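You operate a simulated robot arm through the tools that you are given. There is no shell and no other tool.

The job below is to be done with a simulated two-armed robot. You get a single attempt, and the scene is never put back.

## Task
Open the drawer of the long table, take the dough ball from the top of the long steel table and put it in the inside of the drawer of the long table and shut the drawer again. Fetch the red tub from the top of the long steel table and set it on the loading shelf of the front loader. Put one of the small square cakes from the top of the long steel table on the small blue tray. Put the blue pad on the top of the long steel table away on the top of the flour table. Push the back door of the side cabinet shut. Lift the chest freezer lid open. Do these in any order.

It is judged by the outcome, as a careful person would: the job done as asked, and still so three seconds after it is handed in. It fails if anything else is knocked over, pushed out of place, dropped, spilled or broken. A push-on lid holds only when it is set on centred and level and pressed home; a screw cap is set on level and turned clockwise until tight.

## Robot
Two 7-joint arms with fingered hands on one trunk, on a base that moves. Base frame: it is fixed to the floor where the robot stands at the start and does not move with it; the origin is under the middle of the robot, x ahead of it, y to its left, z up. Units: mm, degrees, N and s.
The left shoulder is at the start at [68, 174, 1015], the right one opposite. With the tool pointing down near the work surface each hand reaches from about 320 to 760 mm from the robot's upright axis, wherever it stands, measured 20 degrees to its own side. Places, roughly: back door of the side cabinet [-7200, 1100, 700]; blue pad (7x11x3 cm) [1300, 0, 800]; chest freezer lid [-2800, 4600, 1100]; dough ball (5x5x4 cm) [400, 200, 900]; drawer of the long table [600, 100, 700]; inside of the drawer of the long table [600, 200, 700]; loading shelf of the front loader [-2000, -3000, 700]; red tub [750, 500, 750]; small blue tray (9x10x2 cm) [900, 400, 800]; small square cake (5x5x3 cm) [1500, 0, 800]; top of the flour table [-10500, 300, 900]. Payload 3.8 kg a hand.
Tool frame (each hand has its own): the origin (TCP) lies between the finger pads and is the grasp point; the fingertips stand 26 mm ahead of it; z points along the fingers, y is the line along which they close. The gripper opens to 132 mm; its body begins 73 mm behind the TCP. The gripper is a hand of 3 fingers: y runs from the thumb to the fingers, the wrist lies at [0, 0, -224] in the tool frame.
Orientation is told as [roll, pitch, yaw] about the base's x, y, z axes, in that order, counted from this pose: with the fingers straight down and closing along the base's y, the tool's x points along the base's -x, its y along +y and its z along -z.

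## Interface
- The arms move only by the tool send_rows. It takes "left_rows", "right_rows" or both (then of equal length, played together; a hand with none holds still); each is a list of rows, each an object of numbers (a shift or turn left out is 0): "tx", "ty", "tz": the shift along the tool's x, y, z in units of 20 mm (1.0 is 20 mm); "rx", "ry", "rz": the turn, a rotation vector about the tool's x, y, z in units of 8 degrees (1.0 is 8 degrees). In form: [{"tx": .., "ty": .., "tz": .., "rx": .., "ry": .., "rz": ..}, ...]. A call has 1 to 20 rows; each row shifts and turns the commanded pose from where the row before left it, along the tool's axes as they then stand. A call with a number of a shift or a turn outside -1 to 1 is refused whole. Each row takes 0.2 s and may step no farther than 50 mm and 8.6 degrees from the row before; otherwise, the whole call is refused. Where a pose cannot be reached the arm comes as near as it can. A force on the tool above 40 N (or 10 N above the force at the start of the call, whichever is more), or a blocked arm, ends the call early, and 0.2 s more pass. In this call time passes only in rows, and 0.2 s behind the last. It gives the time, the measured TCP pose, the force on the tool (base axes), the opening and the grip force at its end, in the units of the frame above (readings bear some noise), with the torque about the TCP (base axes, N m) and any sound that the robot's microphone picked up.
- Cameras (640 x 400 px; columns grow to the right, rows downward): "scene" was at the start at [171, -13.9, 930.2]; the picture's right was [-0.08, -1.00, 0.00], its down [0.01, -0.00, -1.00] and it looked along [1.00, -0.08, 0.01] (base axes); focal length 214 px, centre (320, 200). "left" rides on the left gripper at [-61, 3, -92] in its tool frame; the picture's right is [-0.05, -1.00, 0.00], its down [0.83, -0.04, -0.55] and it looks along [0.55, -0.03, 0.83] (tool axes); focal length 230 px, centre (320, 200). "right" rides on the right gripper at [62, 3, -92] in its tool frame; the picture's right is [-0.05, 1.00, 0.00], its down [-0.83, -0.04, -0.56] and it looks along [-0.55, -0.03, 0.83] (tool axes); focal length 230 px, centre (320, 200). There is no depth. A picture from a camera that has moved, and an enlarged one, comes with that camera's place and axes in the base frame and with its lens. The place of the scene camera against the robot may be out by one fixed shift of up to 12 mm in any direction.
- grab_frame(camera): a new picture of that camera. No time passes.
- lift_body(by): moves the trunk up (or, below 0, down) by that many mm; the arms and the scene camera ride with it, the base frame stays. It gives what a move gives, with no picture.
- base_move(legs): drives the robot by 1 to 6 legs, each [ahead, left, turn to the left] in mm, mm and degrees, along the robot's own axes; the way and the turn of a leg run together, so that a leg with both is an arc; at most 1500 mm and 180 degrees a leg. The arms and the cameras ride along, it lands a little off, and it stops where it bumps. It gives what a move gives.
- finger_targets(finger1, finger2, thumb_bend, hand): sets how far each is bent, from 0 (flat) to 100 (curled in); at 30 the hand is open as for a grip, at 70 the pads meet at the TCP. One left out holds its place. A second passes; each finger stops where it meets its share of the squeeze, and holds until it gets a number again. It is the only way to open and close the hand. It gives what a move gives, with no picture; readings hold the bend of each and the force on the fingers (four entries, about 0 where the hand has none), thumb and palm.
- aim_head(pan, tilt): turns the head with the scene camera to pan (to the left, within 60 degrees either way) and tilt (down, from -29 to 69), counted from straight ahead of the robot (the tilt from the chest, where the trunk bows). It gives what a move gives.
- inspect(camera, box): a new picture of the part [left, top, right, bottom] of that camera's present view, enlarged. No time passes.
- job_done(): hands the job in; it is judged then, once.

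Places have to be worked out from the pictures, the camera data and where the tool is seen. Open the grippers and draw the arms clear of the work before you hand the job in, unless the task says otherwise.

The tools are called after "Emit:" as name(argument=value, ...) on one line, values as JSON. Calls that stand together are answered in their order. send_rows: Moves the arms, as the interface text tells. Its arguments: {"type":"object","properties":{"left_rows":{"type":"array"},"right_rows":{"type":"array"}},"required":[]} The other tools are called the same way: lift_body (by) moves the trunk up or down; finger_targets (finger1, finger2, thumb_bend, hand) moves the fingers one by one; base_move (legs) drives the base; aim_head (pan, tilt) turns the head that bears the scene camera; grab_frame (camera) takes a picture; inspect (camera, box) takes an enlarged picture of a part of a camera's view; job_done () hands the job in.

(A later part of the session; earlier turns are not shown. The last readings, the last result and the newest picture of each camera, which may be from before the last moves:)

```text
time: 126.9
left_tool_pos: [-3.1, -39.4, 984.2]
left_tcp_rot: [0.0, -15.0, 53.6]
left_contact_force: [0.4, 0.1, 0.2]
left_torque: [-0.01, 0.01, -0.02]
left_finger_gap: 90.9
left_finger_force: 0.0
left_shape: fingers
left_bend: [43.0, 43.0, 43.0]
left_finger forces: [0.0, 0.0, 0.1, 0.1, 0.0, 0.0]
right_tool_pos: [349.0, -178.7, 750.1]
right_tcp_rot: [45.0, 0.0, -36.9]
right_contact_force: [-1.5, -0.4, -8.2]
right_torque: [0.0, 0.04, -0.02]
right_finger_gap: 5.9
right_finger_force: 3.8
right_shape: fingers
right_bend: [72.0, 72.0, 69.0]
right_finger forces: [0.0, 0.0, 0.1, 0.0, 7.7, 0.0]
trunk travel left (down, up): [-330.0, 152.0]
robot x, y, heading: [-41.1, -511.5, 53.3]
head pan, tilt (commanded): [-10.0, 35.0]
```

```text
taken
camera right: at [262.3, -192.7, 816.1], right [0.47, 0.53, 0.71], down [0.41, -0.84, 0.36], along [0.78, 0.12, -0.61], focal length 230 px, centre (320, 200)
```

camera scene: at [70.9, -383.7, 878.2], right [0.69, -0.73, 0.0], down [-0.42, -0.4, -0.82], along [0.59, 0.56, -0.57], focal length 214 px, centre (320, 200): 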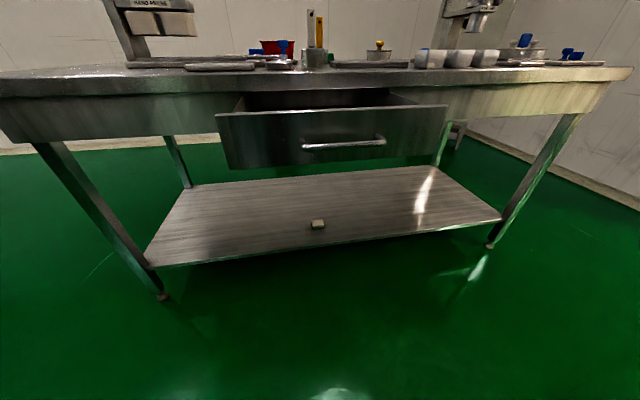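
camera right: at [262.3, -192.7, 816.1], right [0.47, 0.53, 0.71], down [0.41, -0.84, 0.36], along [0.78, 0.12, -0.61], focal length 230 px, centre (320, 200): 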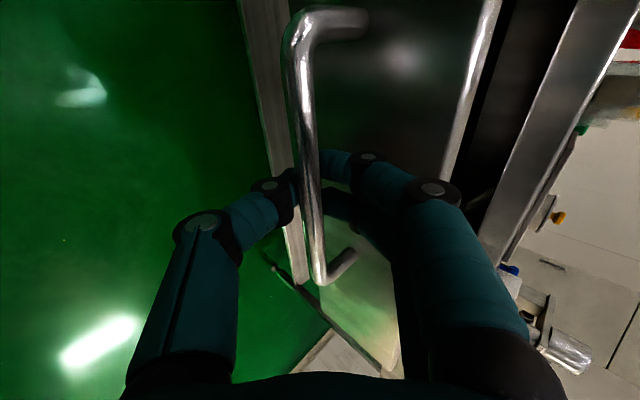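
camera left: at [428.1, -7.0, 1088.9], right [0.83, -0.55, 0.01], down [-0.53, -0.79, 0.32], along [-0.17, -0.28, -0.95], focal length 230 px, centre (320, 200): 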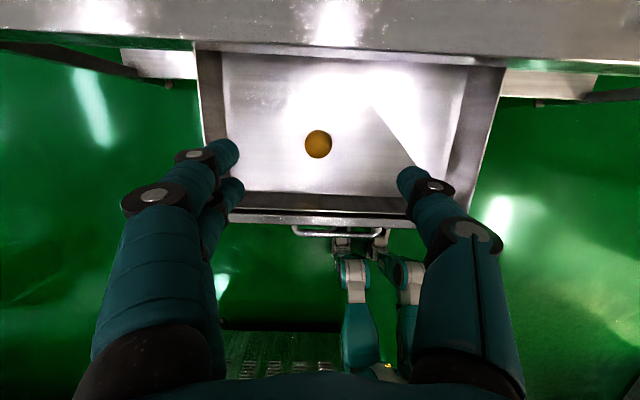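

The bar is caged again. I push by driving ahead 190 mm first.

Emit:
base_move(legs=[[190, 0, 0]])

Emit:
grab_frame(camera="right")

Emit:
grab_frame(camera="scene")

```text
time: 128.4
left_tool_pos: [105.8, 111.2, 982.9]
left_tcp_rot: [0.0, -15.0, 54.2]
left_contact_force: [0.6, 0.3, -1.0]
left_torque: [0.0, 0.03, 0.0]
left_finger_gap: 90.8
left_finger_force: 0.1
left_shape: fingers
left_bend: [43.0, 43.0, 43.0]
left_finger forces: [0.0, 0.0, 0.1, 0.1, 0.1, 0.1]
right_tool_pos: [458.2, -24.2, 749.9]
right_tcp_rot: [45.1, 0.1, -36.6]
right_contact_force: [2.9, -3.5, -5.4]
right_torque: [-0.01, -0.04, -0.01]
right_finger_gap: 6.2
right_finger_force: 3.3
right_shape: fingers
right_bend: [72.0, 72.0, 69.0]
right_finger forces: [0.1, 0.2, 0.0, 0.0, 6.2, 0.0]
trunk travel left (down, up): [-330.0, 152.0]
robot x, y, heading: [74.3, -355.6, 53.6]
head pan, tilt (commanded): [-10.0, 35.0]
```

```text
taken
camera right: at [372.5, -39.5, 816.2], right [0.46, 0.53, 0.71], down [0.41, -0.84, 0.36], along [0.78, 0.13, -0.61], focal length 230 px, centre (320, 200)
```

right: 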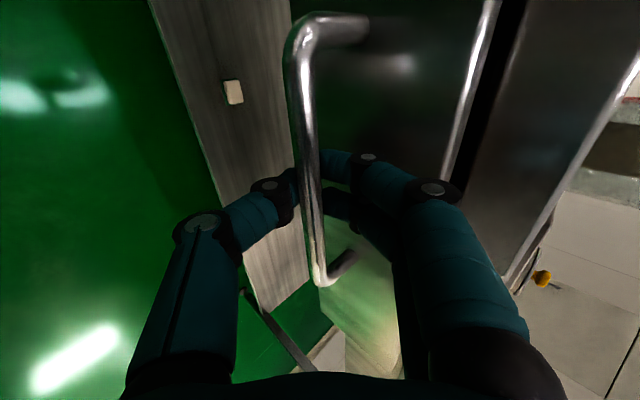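

```text
taken
camera scene: at [182.3, -231.5, 878.1], right [0.69, -0.72, 0.0], down [-0.41, -0.4, -0.82], along [0.59, 0.57, -0.57], focal length 214 px, centre (320, 200)
```

scene: 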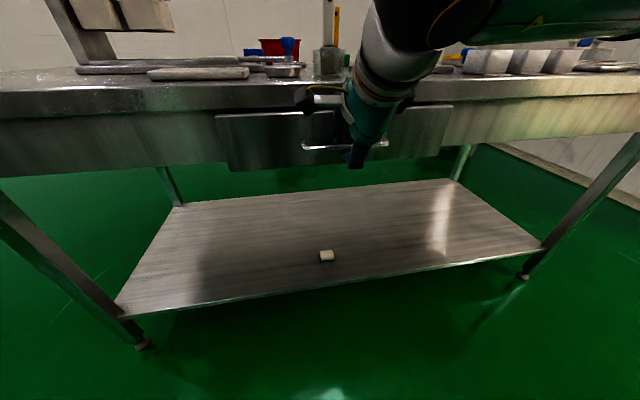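

About 22 mm remain. I push the rest with the arm in small steps, watching the force.

Emit:
send_rows(right_rows=[{"ty": 0.176, "tz": 0.177}, {"ty": 0.176, "tz": 0.177}, {"ty": 0.176, "tz": 0.177}, {"ty": 0.176, "tz": 0.177}, {"ty": 0.1, "tz": 0.1}])

Emit:
grab_frame(camera="right")

```text
time: 129.7
left_tool_pos: [106.3, 111.0, 984.8]
left_tcp_rot: [0.0, -15.0, 54.0]
left_contact_force: [-0.3, -1.3, 0.0]
left_torque: [-0.02, -0.02, -0.01]
left_finger_gap: 90.6
left_finger_force: 0.1
left_shape: fingers
left_bend: [43.0, 43.0, 43.0]
left_finger forces: [0.0, 0.1, 0.0, 0.0, 0.1, 0.1]
right_tool_pos: [472.5, -5.9, 750.6]
right_tcp_rot: [44.9, 0.0, -36.6]
right_contact_force: [1.8, -2.5, -8.6]
right_torque: [-0.04, -0.04, 0.01]
right_finger_gap: 6.3
right_finger_force: 3.8
right_shape: fingers
right_bend: [72.0, 72.0, 69.0]
right_finger forces: [0.1, 0.1, 0.0, 0.1, 7.9, 0.0]
trunk travel left (down, up): [-330.0, 152.0]
robot x, y, heading: [70.1, -359.0, 54.1]
head pan, tilt (commanded): [-10.0, 35.0]
```

```text
taken
camera right: at [386.3, -20.9, 816.5], right [0.46, 0.54, 0.71], down [0.41, -0.84, 0.36], along [0.78, 0.13, -0.61], focal length 230 px, centre (320, 200)
```

right: 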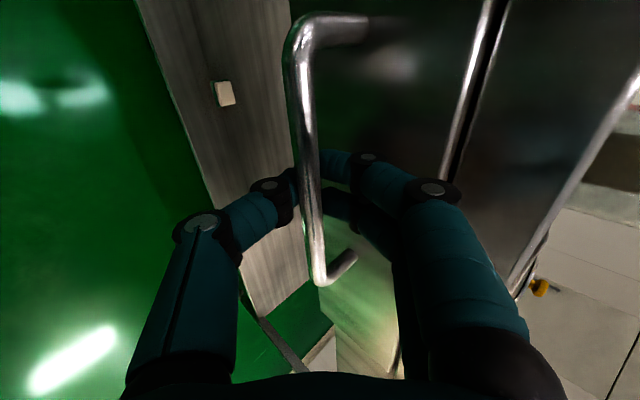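

The gap at the drawer top is still a touch wider than when shut. I push further in small steps until it resists.

Emit:
send_rows(right_rows=[{"ty": 0.14, "tz": 0.14}, {"ty": 0.14, "tz": 0.14}, {"ty": 0.14, "tz": 0.14}])

Emit:
grab_frame(camera="right")

```text
time: 130.4
left_tool_pos: [105.0, 111.3, 984.9]
left_tcp_rot: [0.0, -15.0, 54.0]
left_contact_force: [0.3, -0.2, 0.1]
left_torque: [-0.02, 0.02, -0.03]
left_finger_gap: 90.6
left_finger_force: 0.1
left_shape: fingers
left_bend: [43.0, 43.0, 43.0]
left_finger forces: [0.0, 0.1, 0.0, 0.0, 0.1, 0.1]
right_tool_pos: [478.6, 2.5, 750.0]
right_tcp_rot: [45.0, 0.1, -36.5]
right_contact_force: [-1.9, -6.9, -5.9]
right_torque: [-0.07, -0.04, 0.0]
right_finger_gap: 6.1
right_finger_force: 3.2
right_shape: fingers
right_bend: [72.0, 72.0, 69.0]
right_finger forces: [0.0, 0.0, 0.0, 0.0, 7.4, 0.0]
trunk travel left (down, up): [-330.0, 152.0]
robot x, y, heading: [70.6, -357.0, 53.8]
head pan, tilt (commanded): [-10.0, 35.0]
```

```text
taken
camera right: at [392.5, -12.8, 816.2], right [0.46, 0.54, 0.71], down [0.42, -0.83, 0.36], along [0.78, 0.13, -0.61], focal length 230 px, centre (320, 200)
```

right: 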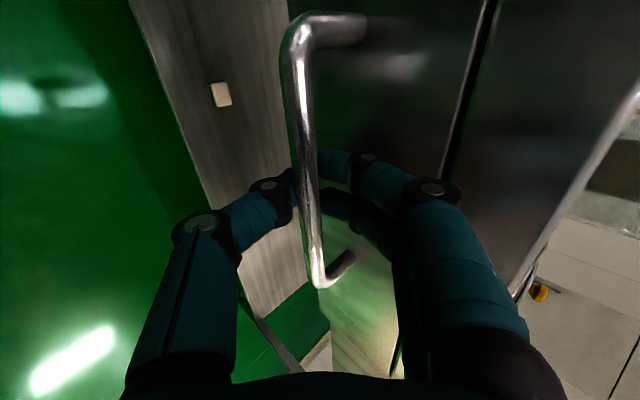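

Nearly shut, with resistance starting to rise. One more small push to confirm it is home.

Emit:
send_rows(right_rows=[{"ty": 0.1, "tz": 0.1}, {"ty": 0.1, "tz": 0.1}])

Emit:
inspect(camera="right", box=[380, 0, 560, 180])

Emit:
inspect(camera="scene", box=[190, 80, 480, 200])

```text
time: 131.1
left_tool_pos: [105.2, 110.9, 983.0]
left_tcp_rot: [0.0, -15.0, 54.0]
left_contact_force: [0.6, 0.2, -0.5]
left_torque: [0.0, -0.03, 0.03]
left_finger_gap: 90.5
left_finger_force: 0.1
left_shape: fingers
left_bend: [43.0, 43.0, 43.0]
left_finger forces: [0.0, 0.1, 0.0, 0.0, 0.0, 0.0]
right_tool_pos: [482.8, 6.6, 748.1]
right_tcp_rot: [45.0, 0.0, -36.6]
right_contact_force: [-4.9, -7.4, -6.6]
right_torque: [-0.04, 0.01, -0.01]
right_finger_gap: 7.5
right_finger_force: 4.5
right_shape: fingers
right_bend: [72.0, 72.0, 68.0]
right_finger forces: [0.0, 0.0, 0.1, 0.0, 9.2, 0.0]
trunk travel left (down, up): [-330.0, 152.0]
robot x, y, heading: [72.3, -355.3, 53.5]
head pan, tilt (commanded): [-10.0, 35.0]
```

```text
2.22 times, centred on (470, 90) of right
camera zoom: at [395.2, -8.0, 815.7], right [0.46, 0.54, 0.71], down [0.42, -0.83, 0.36], along [0.78, 0.13, -0.61], focal length 511 px, centre (-13, 444)
```

zoom: 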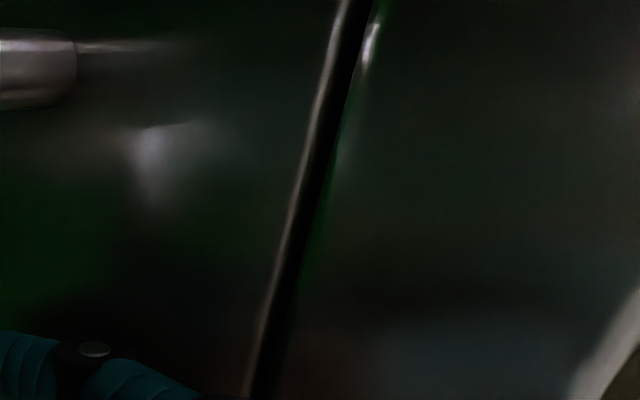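

```text
2.21 times, centred on (335, 140) of scene
camera zoom: at [181.6, -232.1, 878.3], right [0.69, -0.72, 0.0], down [-0.41, -0.4, -0.82], along [0.59, 0.57, -0.57], focal length 473 px, centre (287, 332)
```

zoom: 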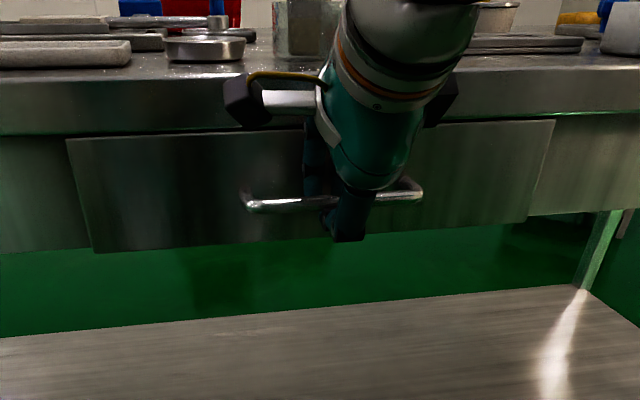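

The hand has some slack around the bar, so I keep pushing gently to be sure the drawer meets its stop.

Emit:
send_rows(right_rows=[{"ty": 0.14, "tz": 0.14}, {"ty": 0.14, "tz": 0.14}])

Emit:
grab_frame(camera="right")

```text
time: 131.7
left_tool_pos: [104.5, 110.0, 985.2]
left_tcp_rot: [0.0, -15.1, 54.0]
left_contact_force: [-0.2, 0.0, -0.6]
left_torque: [-0.04, 0.0, 0.0]
left_finger_gap: 90.7
left_finger_force: 0.1
left_shape: fingers
left_bend: [43.0, 43.0, 43.0]
left_finger forces: [0.0, 0.0, 0.0, 0.0, 0.1, 0.0]
right_tool_pos: [484.6, 9.3, 750.9]
right_tcp_rot: [44.8, 0.0, -36.4]
right_contact_force: [-13.9, -21.6, -3.3]
right_torque: [-0.01, 0.03, 0.05]
right_finger_gap: 7.7
right_finger_force: 12.0
right_shape: fingers
right_bend: [73.0, 73.0, 68.0]
right_finger forces: [3.5, 3.2, 0.1, 0.0, 16.7, 0.0]
trunk travel left (down, up): [-330.0, 152.0]
robot x, y, heading: [72.7, -358.7, 54.1]
head pan, tilt (commanded): [-10.0, 35.0]
```

```text
taken
camera right: at [398.1, -4.0, 817.2], right [0.46, 0.54, 0.7], down [0.42, -0.83, 0.36], along [0.78, 0.13, -0.61], focal length 230 px, centre (320, 200)
```

right: 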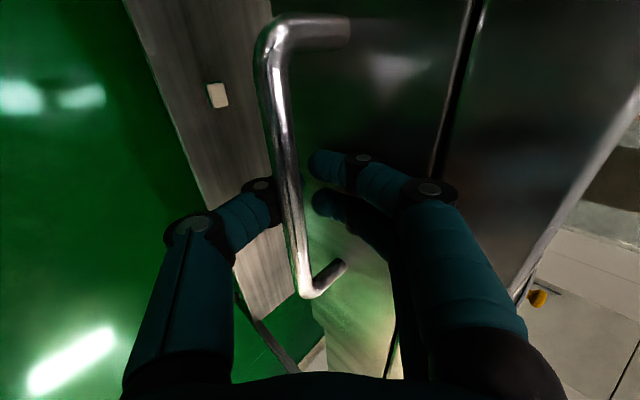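

The force rose to about 25 N: the drawer is against its stop. I open the hand and back out along the tool axis.

Emit:
finger_targets(hand="right", finger1=60, finger2=60, thumb_bend=36)

Emit:
send_rows(right_rows=[{"tz": -0.5}, {"tz": -0.8}, {"tz": -1}, {"tz": -1}, {"ty": 0.4, "tz": -0.9}, {"ty": 0.7, "tz": -0.7}, {"ty": 0.7, "tz": -0.7}, {"ty": 0.7, "tz": -0.7}])

Emit:
grab_frame(camera="right")

Emit:
grab_frame(camera="scene")

```text
time: 132.7
left_tool_pos: [103.4, 110.8, 985.4]
left_tcp_rot: [0.0, -15.1, 54.0]
left_contact_force: [0.5, -0.9, -0.1]
left_torque: [0.0, 0.01, 0.01]
left_finger_gap: 90.7
left_finger_force: 0.1
left_shape: fingers
left_bend: [43.0, 43.0, 43.0]
left_finger forces: [0.0, 0.1, 0.0, 0.0, 0.0, 0.1]
right_tool_pos: [485.8, 11.7, 751.8]
right_tcp_rot: [45.1, 0.0, -36.6]
right_contact_force: [-14.7, -22.8, 1.0]
right_torque: [0.27, -0.18, -0.01]
right_finger_gap: 53.3
right_finger_force: 13.9
right_shape: fingers
right_bend: [69.0, 69.0, 36.0]
right_finger forces: [14.1, 13.6, 0.0, 0.0, 0.0, 0.1]
trunk travel left (down, up): [-330.0, 152.0]
robot x, y, heading: [69.7, -357.8, 53.8]
head pan, tilt (commanded): [-10.0, 35.0]
```

```text
time: 134.4
left_tool_pos: [104.6, 111.6, 984.7]
left_tcp_rot: [0.0, -15.0, 54.0]
left_contact_force: [0.9, 0.4, -1.1]
left_torque: [0.0, 0.01, 0.01]
left_finger_gap: 90.8
left_finger_force: 0.1
left_shape: fingers
left_bend: [43.0, 43.0, 43.0]
left_finger forces: [0.0, 0.0, 0.0, 0.1, 0.0, 0.1]
right_tool_pos: [454.2, -31.0, 874.6]
right_tcp_rot: [45.0, 0.0, -36.6]
right_contact_force: [0.5, 0.9, -0.1]
right_torque: [0.0, -0.02, -0.03]
right_finger_gap: 74.1
right_finger_force: 0.1
right_shape: fingers
right_bend: [60.0, 60.0, 36.0]
right_finger forces: [0.0, 0.1, 0.1, 0.0, 0.0, 0.1]
trunk travel left (down, up): [-330.0, 152.0]
robot x, y, heading: [71.9, -357.2, 53.8]
head pan, tilt (commanded): [-10.0, 35.0]
```

```text
taken
camera right: at [368.1, -45.1, 941.6], right [0.46, 0.54, 0.71], down [0.41, -0.84, 0.36], along [0.78, 0.13, -0.61], focal length 230 px, centre (320, 200)
```

right: 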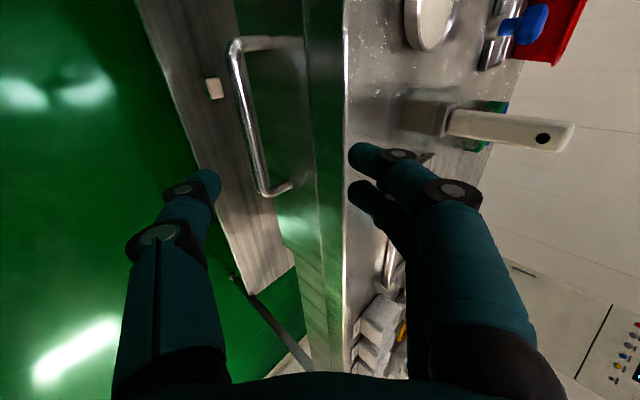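

```text
taken
camera scene: at [181.6, -231.8, 878.2], right [0.69, -0.72, 0.0], down [-0.41, -0.4, -0.82], along [0.59, 0.57, -0.57], focal length 214 px, centre (320, 200)
```

scene: 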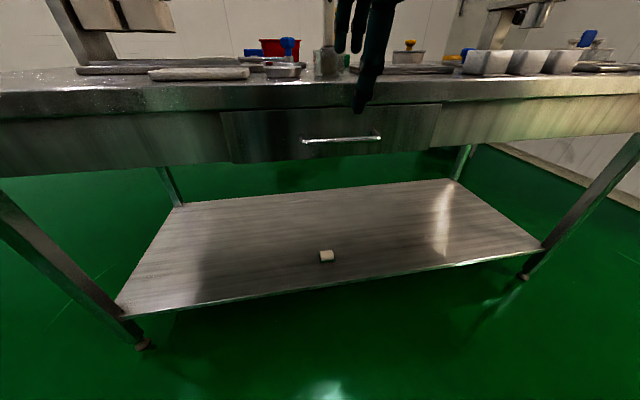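

The bar is back at n≈280: the drawer is shut. Next the back-of-table items need long reach, so I raise the trunk and turn the right tool back to closing left-right (keeping the 45° forward tilt), then test how far it can stretch.

Emit:
lift_body(by=140)

Emit:
send_rows(right_rows=[{"rz": -0.94}, {"rz": -0.94}, {"rz": -0.94}, {"rz": -0.94}, {"rz": -0.94}, {"rz": -0.94}, {"rz": -0.94}, {"rz": -0.94}, {"rz": -0.94}, {"rz": -0.94}, {"rz": -0.94}, {"rz": -0.94}])

Emit:
finger_targets(hand="right", finger1=45, finger2=45, thumb_bend=45)

```text
time: 136.1
left_tool_pos: [106.5, 112.2, 1124.1]
left_tcp_rot: [-0.1, -14.9, 54.1]
left_contact_force: [0.5, -0.8, 0.1]
left_torque: [0.01, -0.02, 0.01]
left_finger_gap: 91.0
left_finger_force: 0.0
left_shape: fingers
left_bend: [43.0, 43.0, 43.0]
left_finger forces: [0.1, 0.1, 0.0, 0.0, 0.1, 0.1]
right_tool_pos: [454.9, -28.9, 1014.5]
right_tcp_rot: [45.0, 0.0, -36.6]
right_contact_force: [-0.2, 0.7, -0.5]
right_torque: [-0.01, 0.0, 0.0]
right_finger_gap: 74.4
right_finger_force: 0.1
right_shape: fingers
right_bend: [60.0, 60.0, 36.0]
right_finger forces: [0.0, 0.1, 0.0, 0.0, 0.0, 0.0]
trunk travel left (down, up): [-470.0, 12.0]
robot x, y, heading: [69.1, -357.4, 53.8]
head pan, tilt (commanded): [-10.0, 35.0]
```

```text
time: 138.7
left_tool_pos: [106.2, 111.5, 1124.4]
left_tcp_rot: [0.0, -15.0, 54.1]
left_contact_force: [-0.5, 0.1, -0.1]
left_torque: [-0.01, -0.01, -0.03]
left_finger_gap: 90.8
left_finger_force: 0.0
left_shape: fingers
left_bend: [43.0, 43.0, 43.0]
left_finger forces: [0.0, 0.0, 0.0, 0.1, 0.0, 0.0]
right_tool_pos: [455.0, -29.3, 1015.4]
right_tcp_rot: [-0.3, -45.2, 54.0]
right_contact_force: [-0.2, -0.7, -0.5]
right_torque: [0.01, 0.0, 0.03]
right_finger_gap: 74.2
right_finger_force: 0.0
right_shape: fingers
right_bend: [60.0, 60.0, 36.0]
right_finger forces: [0.0, 0.0, 0.0, 0.0, 0.1, 0.0]
trunk travel left (down, up): [-470.0, 12.0]
robot x, y, heading: [72.2, -356.4, 53.9]
head pan, tilt (commanded): [-10.0, 35.0]
```

```text
time: 139.7
left_tool_pos: [105.9, 111.3, 1124.9]
left_tcp_rot: [0.0, -15.0, 54.0]
left_contact_force: [-0.2, 0.3, -0.4]
left_torque: [-0.02, 0.0, -0.05]
left_finger_gap: 91.2
left_finger_force: 0.1
left_shape: fingers
left_bend: [43.0, 43.0, 43.0]
left_finger forces: [0.0, 0.0, 0.1, 0.1, 0.0, 0.0]
right_tool_pos: [456.1, -29.4, 1015.9]
right_tcp_rot: [-0.2, -45.0, 53.7]
right_contact_force: [-0.5, 0.3, 0.8]
right_torque: [0.02, -0.03, 0.01]
right_finger_gap: 84.6
right_finger_force: 0.0
right_shape: fingers
right_bend: [45.0, 45.0, 45.0]
right_finger forces: [0.0, 0.0, 0.1, 0.0, 0.0, 0.1]
trunk travel left (down, up): [-470.0, 12.0]
robot x, y, heading: [73.9, -361.8, 53.7]
head pan, tilt (commanded): [-10.0, 35.0]
```

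I test the stretch: straight ahead at z≈1015, which clears the knife handles (tops about z≈930).

Emit:
send_rows(right_rows=[{"tx": -0.707, "tz": 0.707}, {"tx": -0.707, "tz": 0.707}, {"tx": -0.707, "tz": 0.707}, {"tx": -0.707, "tz": 0.707}, {"tx": -0.707, "tz": 0.707}, {"tx": -0.707, "tz": 0.707}, {"tx": -0.707, "tz": 0.707}, {"tx": -0.707, "tz": 0.707}, {"tx": -0.707, "tz": 0.707}, {"tx": -0.707, "tz": 0.707}, {"tx": -0.707, "tz": 0.707}, {"tx": -0.707, "tz": 0.707}])

Emit:
grab_frame(camera="right")

Emit:
grab_frame(camera="scene")

```text
time: 142.3
left_tool_pos: [105.1, 111.4, 1123.8]
left_tcp_rot: [-0.1, -14.9, 54.1]
left_contact_force: [0.6, 0.4, 0.4]
left_torque: [0.0, -0.01, -0.01]
left_finger_gap: 91.0
left_finger_force: 0.0
left_shape: fingers
left_bend: [43.0, 43.0, 43.0]
left_finger forces: [0.1, 0.1, 0.1, 0.0, 0.1, 0.1]
right_tool_pos: [569.7, 126.2, 1014.2]
right_tcp_rot: [-0.1, -45.3, 53.7]
right_contact_force: [-1.0, 0.0, -0.5]
right_torque: [-0.01, 0.03, 0.0]
right_finger_gap: 84.5
right_finger_force: 0.0
right_shape: fingers
right_bend: [45.0, 45.0, 45.0]
right_finger forces: [0.0, 0.1, 0.0, 0.1, 0.1, 0.1]
right hand out of reach, approached as far as the arm can: row 10, 11, 12
trunk travel left (down, up): [-470.0, 12.0]
robot x, y, heading: [70.5, -357.9, 53.8]
head pan, tilt (commanded): [-10.0, 35.0]
```

```text
taken
camera right: at [502.8, 40.1, 1035.2], right [-0.78, 0.62, 0.04], down [0.15, 0.13, 0.98], along [0.61, 0.77, -0.19], focal length 230 px, centre (320, 200)
```

right: 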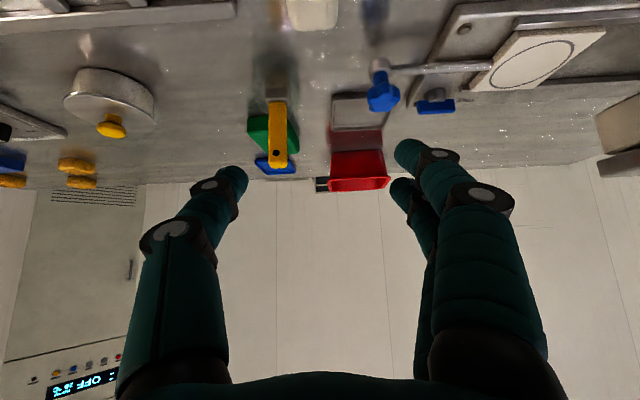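

```text
taken
camera scene: at [192.6, -216.3, 1050.3], right [0.69, -0.72, 0.0], down [-0.41, -0.4, -0.82], along [0.59, 0.57, -0.57], focal length 214 px, centre (320, 200)
```

scene: 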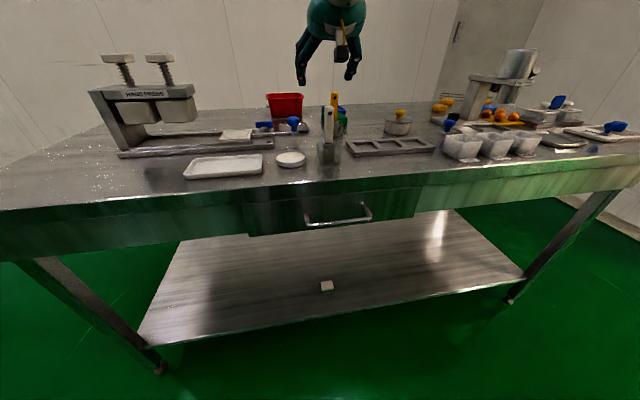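

Reach is about 684 mm ahead at 122 mm to the right. I test whether moving the hand outward (to 220 mm right) lets it stretch farther.

Emit:
send_rows(right_rows=[{"ty": -1}, {"ty": -1}, {"ty": -1}, {"ty": -1}, {"ty": -1}, {"tx": -0.707, "tz": 0.707}, {"tx": -0.707, "tz": 0.707}, {"tx": -0.707, "tz": 0.707}, {"tx": -0.707, "tz": 0.707}, {"tx": -0.707, "tz": 0.707}])

```text
time: 144.5
left_tool_pos: [105.3, 111.5, 1125.0]
left_tcp_rot: [-0.1, -15.0, 53.9]
left_contact_force: [0.3, 0.0, 0.0]
left_torque: [0.01, 0.01, -0.02]
left_finger_gap: 91.0
left_finger_force: 0.0
left_shape: fingers
left_bend: [43.0, 43.0, 43.0]
left_finger forces: [0.0, 0.0, 0.0, 0.0, 0.0, 0.0]
right_tool_pos: [659.3, 94.4, 969.8]
right_tcp_rot: [-0.1, -45.5, 53.6]
right_contact_force: [0.1, -0.5, 0.7]
right_torque: [-0.02, 0.0, -0.01]
right_finger_gap: 84.6
right_finger_force: 0.1
right_shape: fingers
right_bend: [45.0, 45.0, 45.0]
right_finger forces: [0.0, 0.1, 0.1, 0.1, 0.0, 0.0]
right hand out of reach, approached as far as the arm can: row 5, 6, 7, 8, 9, 10
trunk travel left (down, up): [-470.0, 12.0]
robot x, y, heading: [72.0, -361.2, 53.8]
head pan, tilt (commanded): [-10.0, 35.0]
```

The outward position gives 711 mm ahead, and lower height seems to help. I back off from the table to explore reach at lower heights in free space.

Emit:
base_move(legs=[[-230, 0, 0]])

Emit:
send_rows(right_rows=[{"tx": 0.707, "tz": 0.707}, {"tx": 0.707, "tz": 0.707}, {"tx": 0.707, "tz": 0.707}, {"tx": -0.707, "tz": 0.707}, {"tx": -0.707, "tz": 0.707}, {"tx": -0.707, "tz": 0.707}])

```text
time: 146.2
left_tool_pos: [-23.5, -65.4, 1124.5]
left_tcp_rot: [0.1, -15.0, 53.9]
left_contact_force: [-0.1, 0.1, 0.1]
left_torque: [0.01, -0.01, 0.04]
left_finger_gap: 90.8
left_finger_force: 0.0
left_shape: fingers
left_bend: [43.0, 43.0, 43.0]
left_finger forces: [0.0, 0.0, 0.1, 0.1, 0.0, 0.0]
right_tool_pos: [530.1, -83.9, 970.1]
right_tcp_rot: [-0.1, -45.6, 53.5]
right_contact_force: [-0.3, -0.2, 0.9]
right_torque: [-0.02, 0.02, -0.01]
right_finger_gap: 84.8
right_finger_force: 0.1
right_shape: fingers
right_bend: [45.0, 45.0, 45.0]
right_finger forces: [0.0, 0.1, 0.0, 0.1, 0.0, 0.1]
trunk travel left (down, up): [-470.0, 12.0]
robot x, y, heading: [-55.0, -534.2, 53.7]
head pan, tilt (commanded): [-10.0, 35.0]
```

```text
time: 147.6
left_tool_pos: [-24.6, -65.3, 1124.6]
left_tcp_rot: [0.1, -15.0, 53.9]
left_contact_force: [-0.4, 0.0, 0.3]
left_torque: [0.0, -0.02, -0.02]
left_finger_gap: 90.8
left_finger_force: 0.0
left_shape: fingers
left_bend: [43.0, 43.0, 43.0]
left_finger forces: [0.0, 0.1, 0.0, 0.1, 0.0, 0.0]
right_tool_pos: [544.4, -61.1, 908.1]
right_tcp_rot: [-0.1, -45.9, 53.5]
right_contact_force: [0.1, 0.1, 0.0]
right_torque: [0.01, 0.04, 0.02]
right_finger_gap: 84.6
right_finger_force: 0.0
right_shape: fingers
right_bend: [45.0, 45.0, 45.0]
right_finger forces: [0.0, 0.0, 0.1, 0.0, 0.0, 0.0]
right hand out of reach, approached as far as the arm can: row 5, 6
trunk travel left (down, up): [-470.0, 12.0]
robot x, y, heading: [-56.1, -536.6, 53.9]
head pan, tilt (commanded): [-10.0, 35.0]
```

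At z≈908 the reach is about 735 mm ahead, enough if I stand close to the table. I retract the right hand, then drive along the table to the far part to look at cakes and pad.

Emit:
send_rows(right_rows=[{"tx": 0.707, "tz": -0.707}, {"tx": 0.707, "tz": -0.707}, {"tx": 0.707, "tz": -0.707}, {"tx": 0.707, "tz": -0.707}, {"tx": 0.707, "tz": -0.707}, {"tx": 0.707, "tz": -0.707}, {"tx": 0.707, "tz": -0.707}, {"tx": 0.707, "tz": -0.707}, {"tx": 0.707, "tz": -0.707}, {"tx": 0.707, "tz": -0.707}, {"tx": -0.707, "tz": -0.707}, {"tx": -0.707, "tz": -0.707}, {"tx": -0.707, "tz": -0.707}, {"tx": -0.707, "tz": -0.707}, {"tx": -0.707, "tz": -0.707}, {"tx": -0.707, "tz": -0.707}, {"tx": -0.707, "tz": -0.707}, {"tx": -0.707, "tz": -0.707}])

Emit:
base_move(legs=[[0, -860, 0], [250, 0, 0]])

Emit:
aim_head(pan=5, tilt=25)

Emit:
grab_frame(camera="scene")

Emit:
grab_frame(camera="right")

```text
time: 151.4
left_tool_pos: [-25.0, -66.8, 1125.4]
left_tcp_rot: [-0.1, -15.1, 53.8]
left_contact_force: [-0.3, -0.2, 0.1]
left_torque: [0.0, 0.02, -0.01]
left_finger_gap: 90.8
left_finger_force: 0.1
left_shape: fingers
left_bend: [43.0, 43.0, 43.0]
left_finger forces: [0.0, 0.1, 0.0, 0.0, 0.0, 0.1]
right_tool_pos: [426.3, -222.3, 1064.1]
right_tcp_rot: [-0.1, -45.6, 53.5]
right_contact_force: [-0.1, 0.4, 0.1]
right_torque: [-0.02, -0.01, -0.01]
right_finger_gap: 84.7
right_finger_force: 0.0
right_shape: fingers
right_bend: [45.0, 45.0, 45.0]
right_finger forces: [0.0, 0.0, 0.1, 0.0, 0.0, 0.0]
trunk travel left (down, up): [-470.0, 12.0]
robot x, y, heading: [-57.3, -533.8, 53.9]
head pan, tilt (commanded): [-10.0, 35.0]
```

```text
time: 161.0
left_tool_pos: [847.2, -396.2, 1124.4]
left_tcp_rot: [0.0, -14.9, 52.7]
left_contact_force: [-0.3, -0.8, 0.1]
left_torque: [0.01, -0.02, -0.05]
left_finger_gap: 90.7
left_finger_force: 0.0
left_shape: fingers
left_bend: [43.0, 43.0, 43.0]
left_finger forces: [0.0, 0.0, 0.0, 0.0, 0.0, 0.1]
right_tool_pos: [1294.0, -560.7, 1064.6]
right_tcp_rot: [-0.1, -45.7, 52.3]
right_contact_force: [-1.3, -0.3, -0.7]
right_torque: [0.03, 0.01, -0.04]
right_finger_gap: 84.6
right_finger_force: 0.1
right_shape: fingers
right_bend: [45.0, 45.0, 45.0]
right_finger forces: [0.0, 0.1, 0.1, 0.0, 0.1, 0.0]
trunk travel left (down, up): [-470.0, 12.0]
robot x, y, heading: [802.9, -861.9, 52.4]
head pan, tilt (commanded): [-10.0, 35.0]
```

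```text
time: 161.8
left_tool_pos: [848.0, -395.3, 1124.2]
left_tcp_rot: [0.0, -15.0, 52.8]
left_contact_force: [0.7, -0.9, -0.5]
left_torque: [0.02, 0.01, 0.01]
left_finger_gap: 91.1
left_finger_force: 0.0
left_shape: fingers
left_bend: [43.0, 43.0, 43.0]
left_finger forces: [0.0, 0.1, 0.0, 0.0, 0.1, 0.0]
right_tool_pos: [1294.5, -561.3, 1064.6]
right_tcp_rot: [-0.1, -45.6, 52.3]
right_contact_force: [0.0, -0.7, -0.7]
right_torque: [-0.01, 0.03, 0.06]
right_finger_gap: 84.5
right_finger_force: 0.0
right_shape: fingers
right_bend: [45.0, 45.0, 45.0]
right_finger forces: [0.1, 0.0, 0.0, 0.1, 0.0, 0.1]
trunk travel left (down, up): [-470.0, 12.0]
robot x, y, heading: [805.6, -864.7, 52.5]
head pan, tilt (commanded): [5.0, 25.0]
```

```text
taken
camera scene: at [912.9, -707.0, 1066.0], right [0.84, -0.54, 0.0], down [-0.23, -0.36, -0.91], along [0.49, 0.76, -0.42], focal length 214 px, centre (320, 200)
```

scene: 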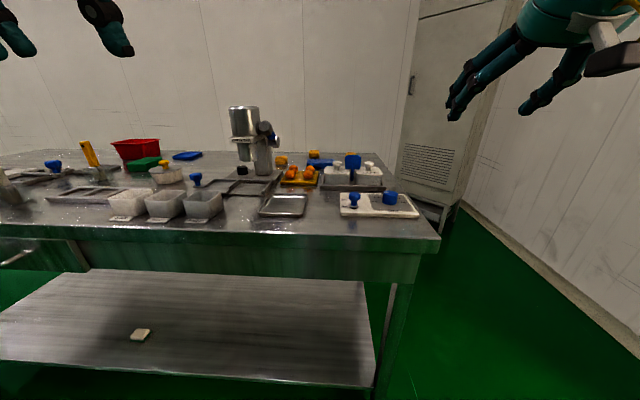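

```text
taken
camera right: at [1226.0, -646.3, 1083.9], right [-0.77, 0.64, 0.04], down [0.15, 0.12, 0.98], along [0.62, 0.76, -0.19], focal length 230 px, centre (320, 200)
```

right: 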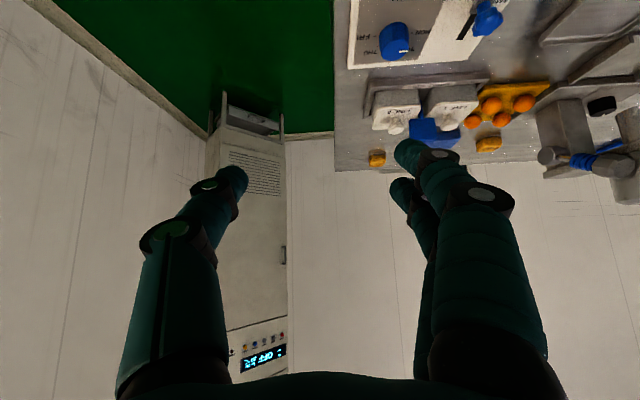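

I enlarge the far part of the table to identify cakes and pad.

Emit:
inspect(camera="scene", box=[200, 90, 440, 230])

Emit:
inspect(camera="right", box=[320, 40, 640, 210])

```text
2.67 times, centred on (320, 160) of scene
camera zoom: at [912.9, -707.0, 1066.0], right [0.84, -0.54, 0.0], down [-0.23, -0.36, -0.91], along [0.49, 0.76, -0.42], focal length 572 px, centre (320, 307)
```

zoom: 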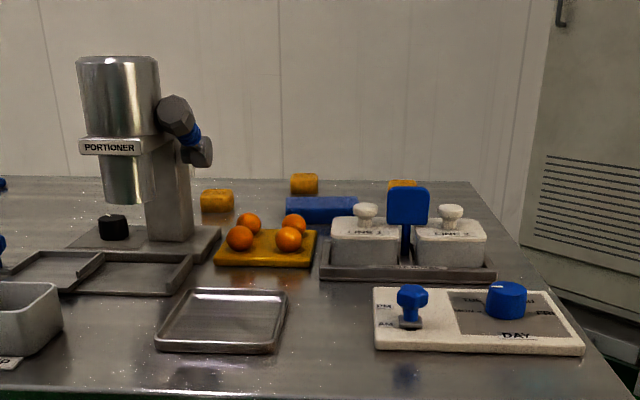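

```text
2.00 times, centred on (480, 125) of right
camera zoom: at [1226.0, -646.3, 1083.9], right [-0.77, 0.64, 0.04], down [0.15, 0.12, 0.98], along [0.62, 0.76, -0.19], focal length 460 px, centre (0, 350)
```

zoom: 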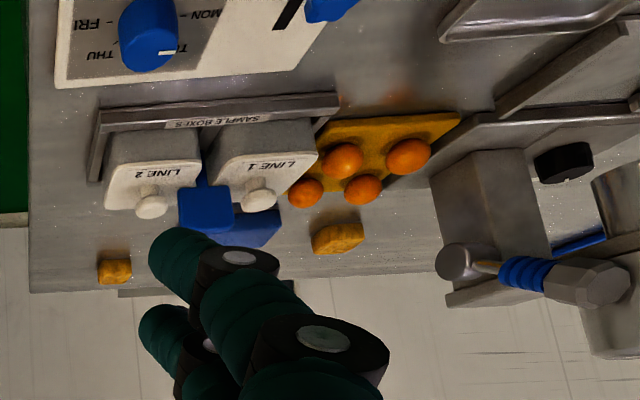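

There is a wide free lane around the far end and also behind the table (the wall is ~1.3 m behind it), so I can work from the end and from the back at short reach. I drive around the far end: right, ahead, then turn left to face the table's end.

Emit:
base_move(legs=[[0, -840, 0], [1000, 0, 0], [0, 0, 91.7]])

Emit:
aim_head(pan=0, tilt=25)

Emit:
grab_frame(camera="scene")

Emit:
grab_frame(camera="right")

```text
time: 178.4
left_tool_pos: [1624.1, -533.6, 1124.5]
left_tcp_rot: [0.0, -15.0, 144.1]
left_contact_force: [-0.4, -0.2, -0.7]
left_torque: [-0.01, 0.0, 0.02]
left_finger_gap: 91.1
left_finger_force: 0.0
left_shape: fingers
left_bend: [43.0, 43.0, 43.0]
left_finger forces: [0.1, 0.0, 0.0, 0.0, 0.1, 0.1]
right_tool_pos: [1780.6, -83.1, 1065.6]
right_tcp_rot: [-0.2, -45.6, 143.5]
right_contact_force: [0.2, 0.0, -0.7]
right_torque: [-0.03, 0.01, -0.01]
right_finger_gap: 84.6
right_finger_force: 0.0
right_shape: fingers
right_bend: [45.0, 45.0, 45.0]
right_finger forces: [0.0, 0.1, 0.0, 0.0, 0.1, 0.1]
trunk travel left (down, up): [-470.0, 12.0]
robot x, y, heading: [2095.4, -566.0, 144.2]
head pan, tilt (commanded): [5.0, 25.0]
```

```text
time: 179.0
left_tool_pos: [1623.7, -534.3, 1125.4]
left_tcp_rot: [0.0, -15.1, 144.1]
left_contact_force: [0.6, 0.7, -0.5]
left_torque: [0.04, 0.0, -0.01]
left_finger_gap: 90.7
left_finger_force: 0.1
left_shape: fingers
left_bend: [43.0, 43.0, 43.0]
left_finger forces: [0.0, 0.0, 0.0, 0.1, 0.1, 0.1]
right_tool_pos: [1780.7, -84.4, 1065.0]
right_tcp_rot: [-0.1, -45.7, 143.8]
right_contact_force: [1.0, -0.2, 0.4]
right_torque: [-0.01, -0.01, 0.02]
right_finger_gap: 84.8
right_finger_force: 0.1
right_shape: fingers
right_bend: [45.0, 45.0, 45.0]
right_finger forces: [0.1, 0.0, 0.0, 0.0, 0.0, 0.1]
trunk travel left (down, up): [-470.0, 12.0]
robot x, y, heading: [2092.2, -565.2, 143.9]
head pan, tilt (commanded): [0.0, 25.0]
```

```text
taken
camera scene: at [1925.0, -455.1, 1066.1], right [0.59, 0.81, 0.0], down [0.34, -0.25, -0.91], along [-0.73, 0.53, -0.42], focal length 214 px, centre (320, 200)
```

scene: 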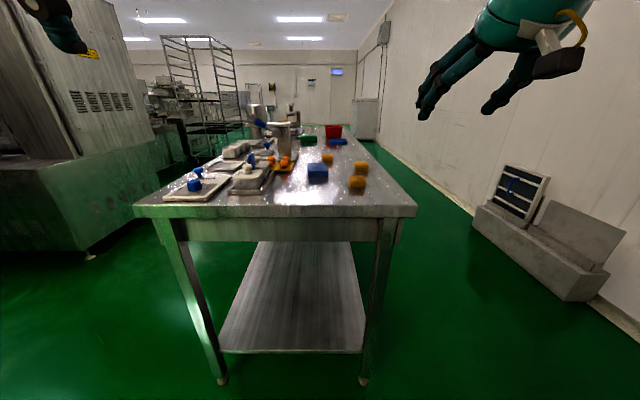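

```text
taken
camera right: at [1866.0, -151.4, 1083.9], right [-0.62, -0.78, 0.04], down [-0.12, 0.14, 0.98], along [-0.77, 0.61, -0.19], focal length 230 px, centre (320, 200)
```

right: 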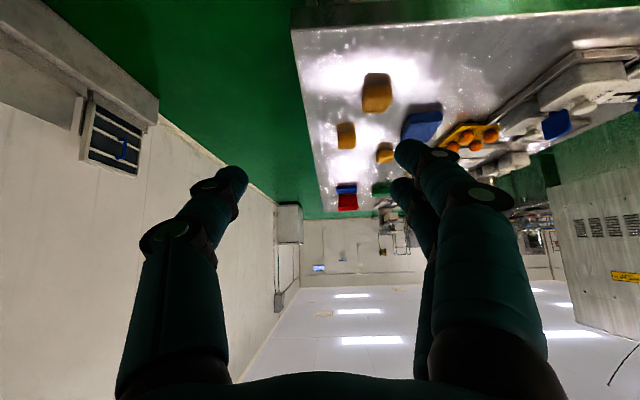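

From the end the cakes and the pad are easily in reach, and the lane behind the table is free. I drive ahead 340 and left 100 so the nearest cake (about n≈882, u≈1215) is under the right hand, then straighten that hand.

Emit:
base_move(legs=[[340, 100, 0]])

Emit:
send_rows(right_rows=[{"ry": 0.9}, {"ry": 0.9}, {"ry": 0.9}, {"ry": 0.9}, {"ry": 0.9}])

Emit:
grab_frame(camera="right")

Emit:
aim_head(pan=-15, tilt=40)

Emit:
grab_frame(camera="scene")

```text
time: 181.3
left_tool_pos: [1288.4, -412.5, 1124.9]
left_tcp_rot: [0.0, -15.1, 143.9]
left_contact_force: [0.0, -0.7, -0.2]
left_torque: [0.01, -0.01, 0.02]
left_finger_gap: 91.1
left_finger_force: 0.1
left_shape: fingers
left_bend: [43.0, 43.0, 43.0]
left_finger forces: [0.0, 0.0, 0.0, 0.0, 0.0, 0.1]
right_tool_pos: [1445.1, 38.7, 1064.0]
right_tcp_rot: [-0.1, -45.6, 143.5]
right_contact_force: [0.1, -1.2, -0.6]
right_torque: [0.01, 0.01, -0.03]
right_finger_gap: 84.9
right_finger_force: 0.0
right_shape: fingers
right_bend: [45.0, 45.0, 45.0]
right_finger forces: [0.0, 0.1, 0.1, 0.1, 0.0, 0.0]
trunk travel left (down, up): [-470.0, 12.0]
robot x, y, heading: [1758.5, -449.1, 143.6]
head pan, tilt (commanded): [0.0, 25.0]
```

```text
time: 182.5
left_tool_pos: [1288.1, -413.2, 1123.8]
left_tcp_rot: [0.0, -14.9, 143.8]
left_contact_force: [-0.2, -0.3, -0.1]
left_torque: [0.01, -0.02, -0.02]
left_finger_gap: 91.0
left_finger_force: 0.1
left_shape: fingers
left_bend: [43.0, 43.0, 43.0]
left_finger forces: [0.1, 0.0, 0.1, 0.1, 0.0, 0.0]
right_tool_pos: [1471.7, -28.3, 987.6]
right_tcp_rot: [0.0, -25.3, 143.1]
right_contact_force: [0.4, 0.2, -0.3]
right_torque: [0.02, -0.02, 0.0]
right_finger_gap: 84.3
right_finger_force: 0.0
right_shape: fingers
right_bend: [45.0, 45.0, 45.0]
right_finger forces: [0.0, 0.0, 0.0, 0.0, 0.1, 0.1]
right hand out of reach, approached as far as the arm can: row 1, 2, 3, 4, 5
trunk travel left (down, up): [-470.0, 12.0]
robot x, y, heading: [1759.1, -450.0, 144.2]
head pan, tilt (commanded): [0.0, 25.0]
```

```text
taken
camera right: at [1546.2, -88.3, 1043.0], right [-0.64, -0.77, 0.02], down [-0.38, 0.34, 0.86], along [-0.67, 0.54, -0.52], focal length 230 px, centre (320, 200)
```

right: 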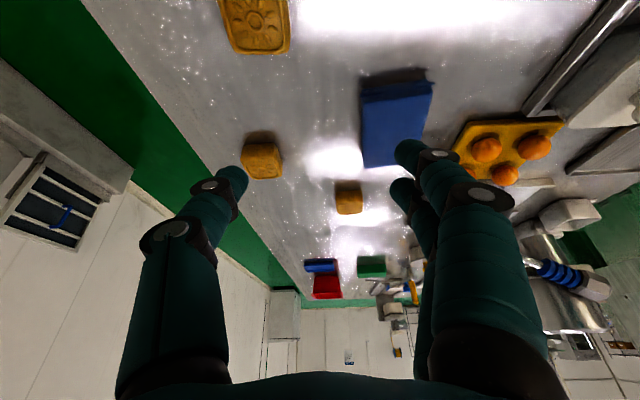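

```text
time: 183.3
left_tool_pos: [1288.0, -412.4, 1125.2]
left_tcp_rot: [-0.1, -15.0, 143.9]
left_contact_force: [-0.3, -0.8, -0.4]
left_torque: [0.0, -0.01, 0.01]
left_finger_gap: 91.0
left_finger_force: 0.0
left_shape: fingers
left_bend: [43.0, 43.0, 43.0]
left_finger forces: [0.0, 0.0, 0.0, 0.0, 0.1, 0.0]
right_tool_pos: [1472.2, -28.2, 987.5]
right_tcp_rot: [0.1, -25.3, 143.1]
right_contact_force: [0.0, 1.0, 0.1]
right_torque: [0.02, 0.02, 0.01]
right_finger_gap: 84.5
right_finger_force: 0.0
right_shape: fingers
right_bend: [45.0, 45.0, 45.0]
right_finger forces: [0.0, 0.1, 0.1, 0.0, 0.0, 0.0]
trunk travel left (down, up): [-470.0, 12.0]
robot x, y, heading: [1754.7, -444.2, 143.9]
head pan, tilt (commanded): [-15.0, 40.0]
```

```text
taken
camera scene: at [1610.4, -322.0, 1042.8], right [0.78, 0.63, 0.0], down [0.4, -0.5, -0.77], along [-0.48, 0.6, -0.64], focal length 214 px, centre (320, 200)
```

scene: 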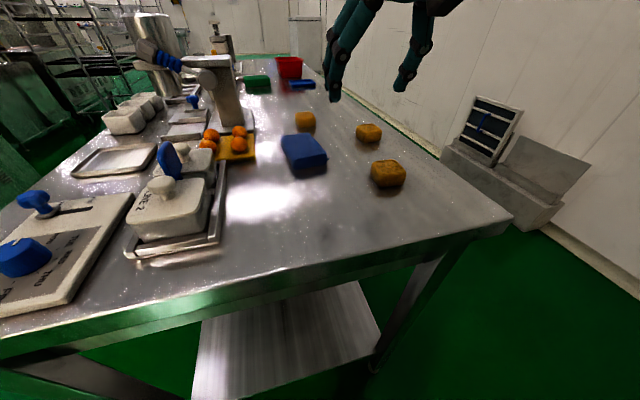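

The nearest cake is at about [1506, 6]; the hand slid left while turning upright. I move it right 47 mm over the cake and then steepen the tilt.

Emit:
send_rows(right_rows=[{"tx": 0.113, "ty": -0.79, "tz": -0.053}, {"tx": 0.113, "ty": -0.79, "tz": -0.053}, {"tx": 0.113, "ty": -0.79, "tz": -0.053}, {"ry": 0.6}, {"ry": 0.6}, {"ry": 0.6}])

Emit:
grab_frame(camera="right")

```text
time: 184.7
left_tool_pos: [1287.9, -412.7, 1125.1]
left_tcp_rot: [0.0, -15.0, 143.9]
left_contact_force: [0.1, -0.5, -0.2]
left_torque: [0.01, -0.02, -0.01]
left_finger_gap: 91.2
left_finger_force: 0.1
left_shape: fingers
left_bend: [43.0, 43.0, 43.0]
left_finger forces: [0.1, 0.0, 0.0, 0.0, 0.0, 0.0]
right_tool_pos: [1532.5, -61.5, 923.6]
right_tcp_rot: [0.1, -13.8, 142.9]
right_contact_force: [0.0, 0.4, -0.1]
right_torque: [0.01, 0.02, 0.02]
right_finger_gap: 84.6
right_finger_force: 0.0
right_shape: fingers
right_bend: [45.0, 45.0, 45.0]
right_finger forces: [0.0, 0.0, 0.0, 0.0, 0.0, 0.1]
right hand out of reach, approached as far as the arm can: row 2, 3, 4, 5, 6
trunk travel left (down, up): [-470.0, 12.0]
robot x, y, heading: [1756.0, -445.4, 143.9]
head pan, tilt (commanded): [-15.0, 40.0]
```

```text
taken
camera right: at [1596.6, -113.7, 997.4], right [-0.64, -0.77, 0.01], down [-0.51, 0.44, 0.74], along [-0.57, 0.47, -0.68], focal length 230 px, centre (320, 200)
```

right: 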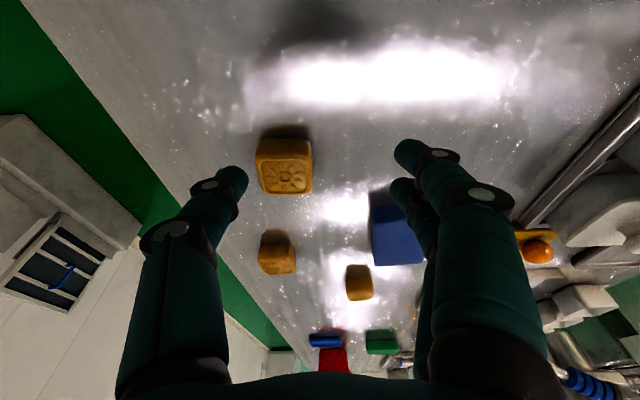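

With the trunk high the upright hand reaches less far, so I bring the base instead: ahead 61, right 39.

Emit:
base_move(legs=[[61, -39, 0]])

Emit:
grab_frame(camera="right")

```text
time: 185.7
left_tool_pos: [1263.4, -346.4, 1125.5]
left_tcp_rot: [0.0, -15.0, 144.0]
left_contact_force: [0.3, 0.8, 0.7]
left_torque: [-0.03, 0.0, -0.01]
left_finger_gap: 90.8
left_finger_force: 0.0
left_shape: fingers
left_bend: [43.0, 43.0, 43.0]
left_finger forces: [0.0, 0.1, 0.0, 0.0, 0.1, 0.0]
right_tool_pos: [1508.4, 5.0, 923.0]
right_tcp_rot: [0.1, -13.8, 143.1]
right_contact_force: [0.4, 0.3, -0.4]
right_torque: [0.0, 0.01, -0.01]
right_finger_gap: 84.5
right_finger_force: 0.0
right_shape: fingers
right_bend: [45.0, 45.0, 45.0]
right_finger forces: [0.0, 0.0, 0.0, 0.0, 0.0, 0.0]
trunk travel left (down, up): [-470.0, 12.0]
robot x, y, heading: [1733.5, -373.9, 144.0]
head pan, tilt (commanded): [-15.0, 40.0]
```

```text
taken
camera right: at [1572.0, -46.1, 997.6], right [-0.64, -0.77, 0.01], down [-0.51, 0.44, 0.74], along [-0.57, 0.47, -0.68], focal length 230 px, centre (320, 200)
```

right: 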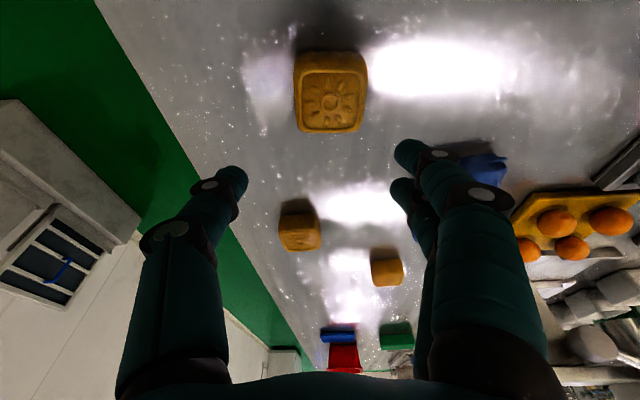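

The cake top is at about [1513, -9]. I correct (back 20, left 8) and go down 40 mm first.

Emit:
send_rows(right_rows=[{"tx": 0.955, "ty": 0.42, "tz": -0.235}, {"tx": 0.238, "tz": 0.971}, {"tx": 0.238, "tz": 0.971}])

Emit:
grab_frame(camera="right")

```text
time: 186.5
left_tool_pos: [1264.7, -345.5, 1125.0]
left_tcp_rot: [0.0, -15.0, 144.0]
left_contact_force: [-0.4, -0.8, -0.5]
left_torque: [0.01, -0.04, -0.01]
left_finger_gap: 90.9
left_finger_force: 0.1
left_shape: fingers
left_bend: [43.0, 43.0, 43.0]
left_finger forces: [0.1, 0.0, 0.0, 0.1, 0.0, 0.1]
right_tool_pos: [1519.3, -11.8, 884.6]
right_tcp_rot: [0.0, -13.8, 143.1]
right_contact_force: [0.1, 0.2, 0.5]
right_torque: [0.0, 0.01, -0.02]
right_finger_gap: 84.5
right_finger_force: 0.1
right_shape: fingers
right_bend: [45.0, 45.0, 45.0]
right_finger forces: [0.1, 0.0, 0.0, 0.0, 0.1, 0.0]
trunk travel left (down, up): [-470.0, 12.0]
robot x, y, heading: [1732.9, -377.9, 143.7]
head pan, tilt (commanded): [-15.0, 40.0]
```

```text
taken
camera right: at [1582.8, -64.2, 958.1], right [-0.64, -0.77, 0.01], down [-0.51, 0.44, 0.74], along [-0.57, 0.47, -0.68], focal length 230 px, centre (320, 200)
```

right: 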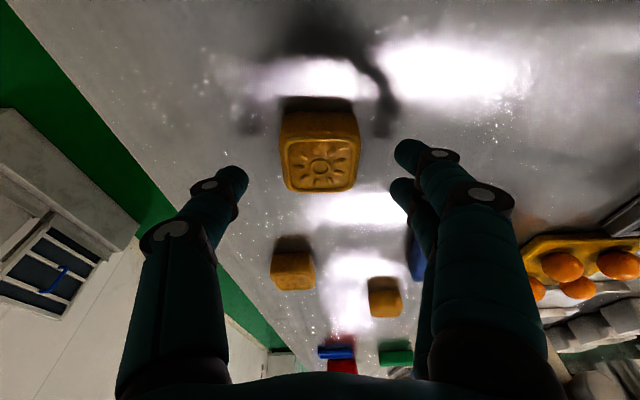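

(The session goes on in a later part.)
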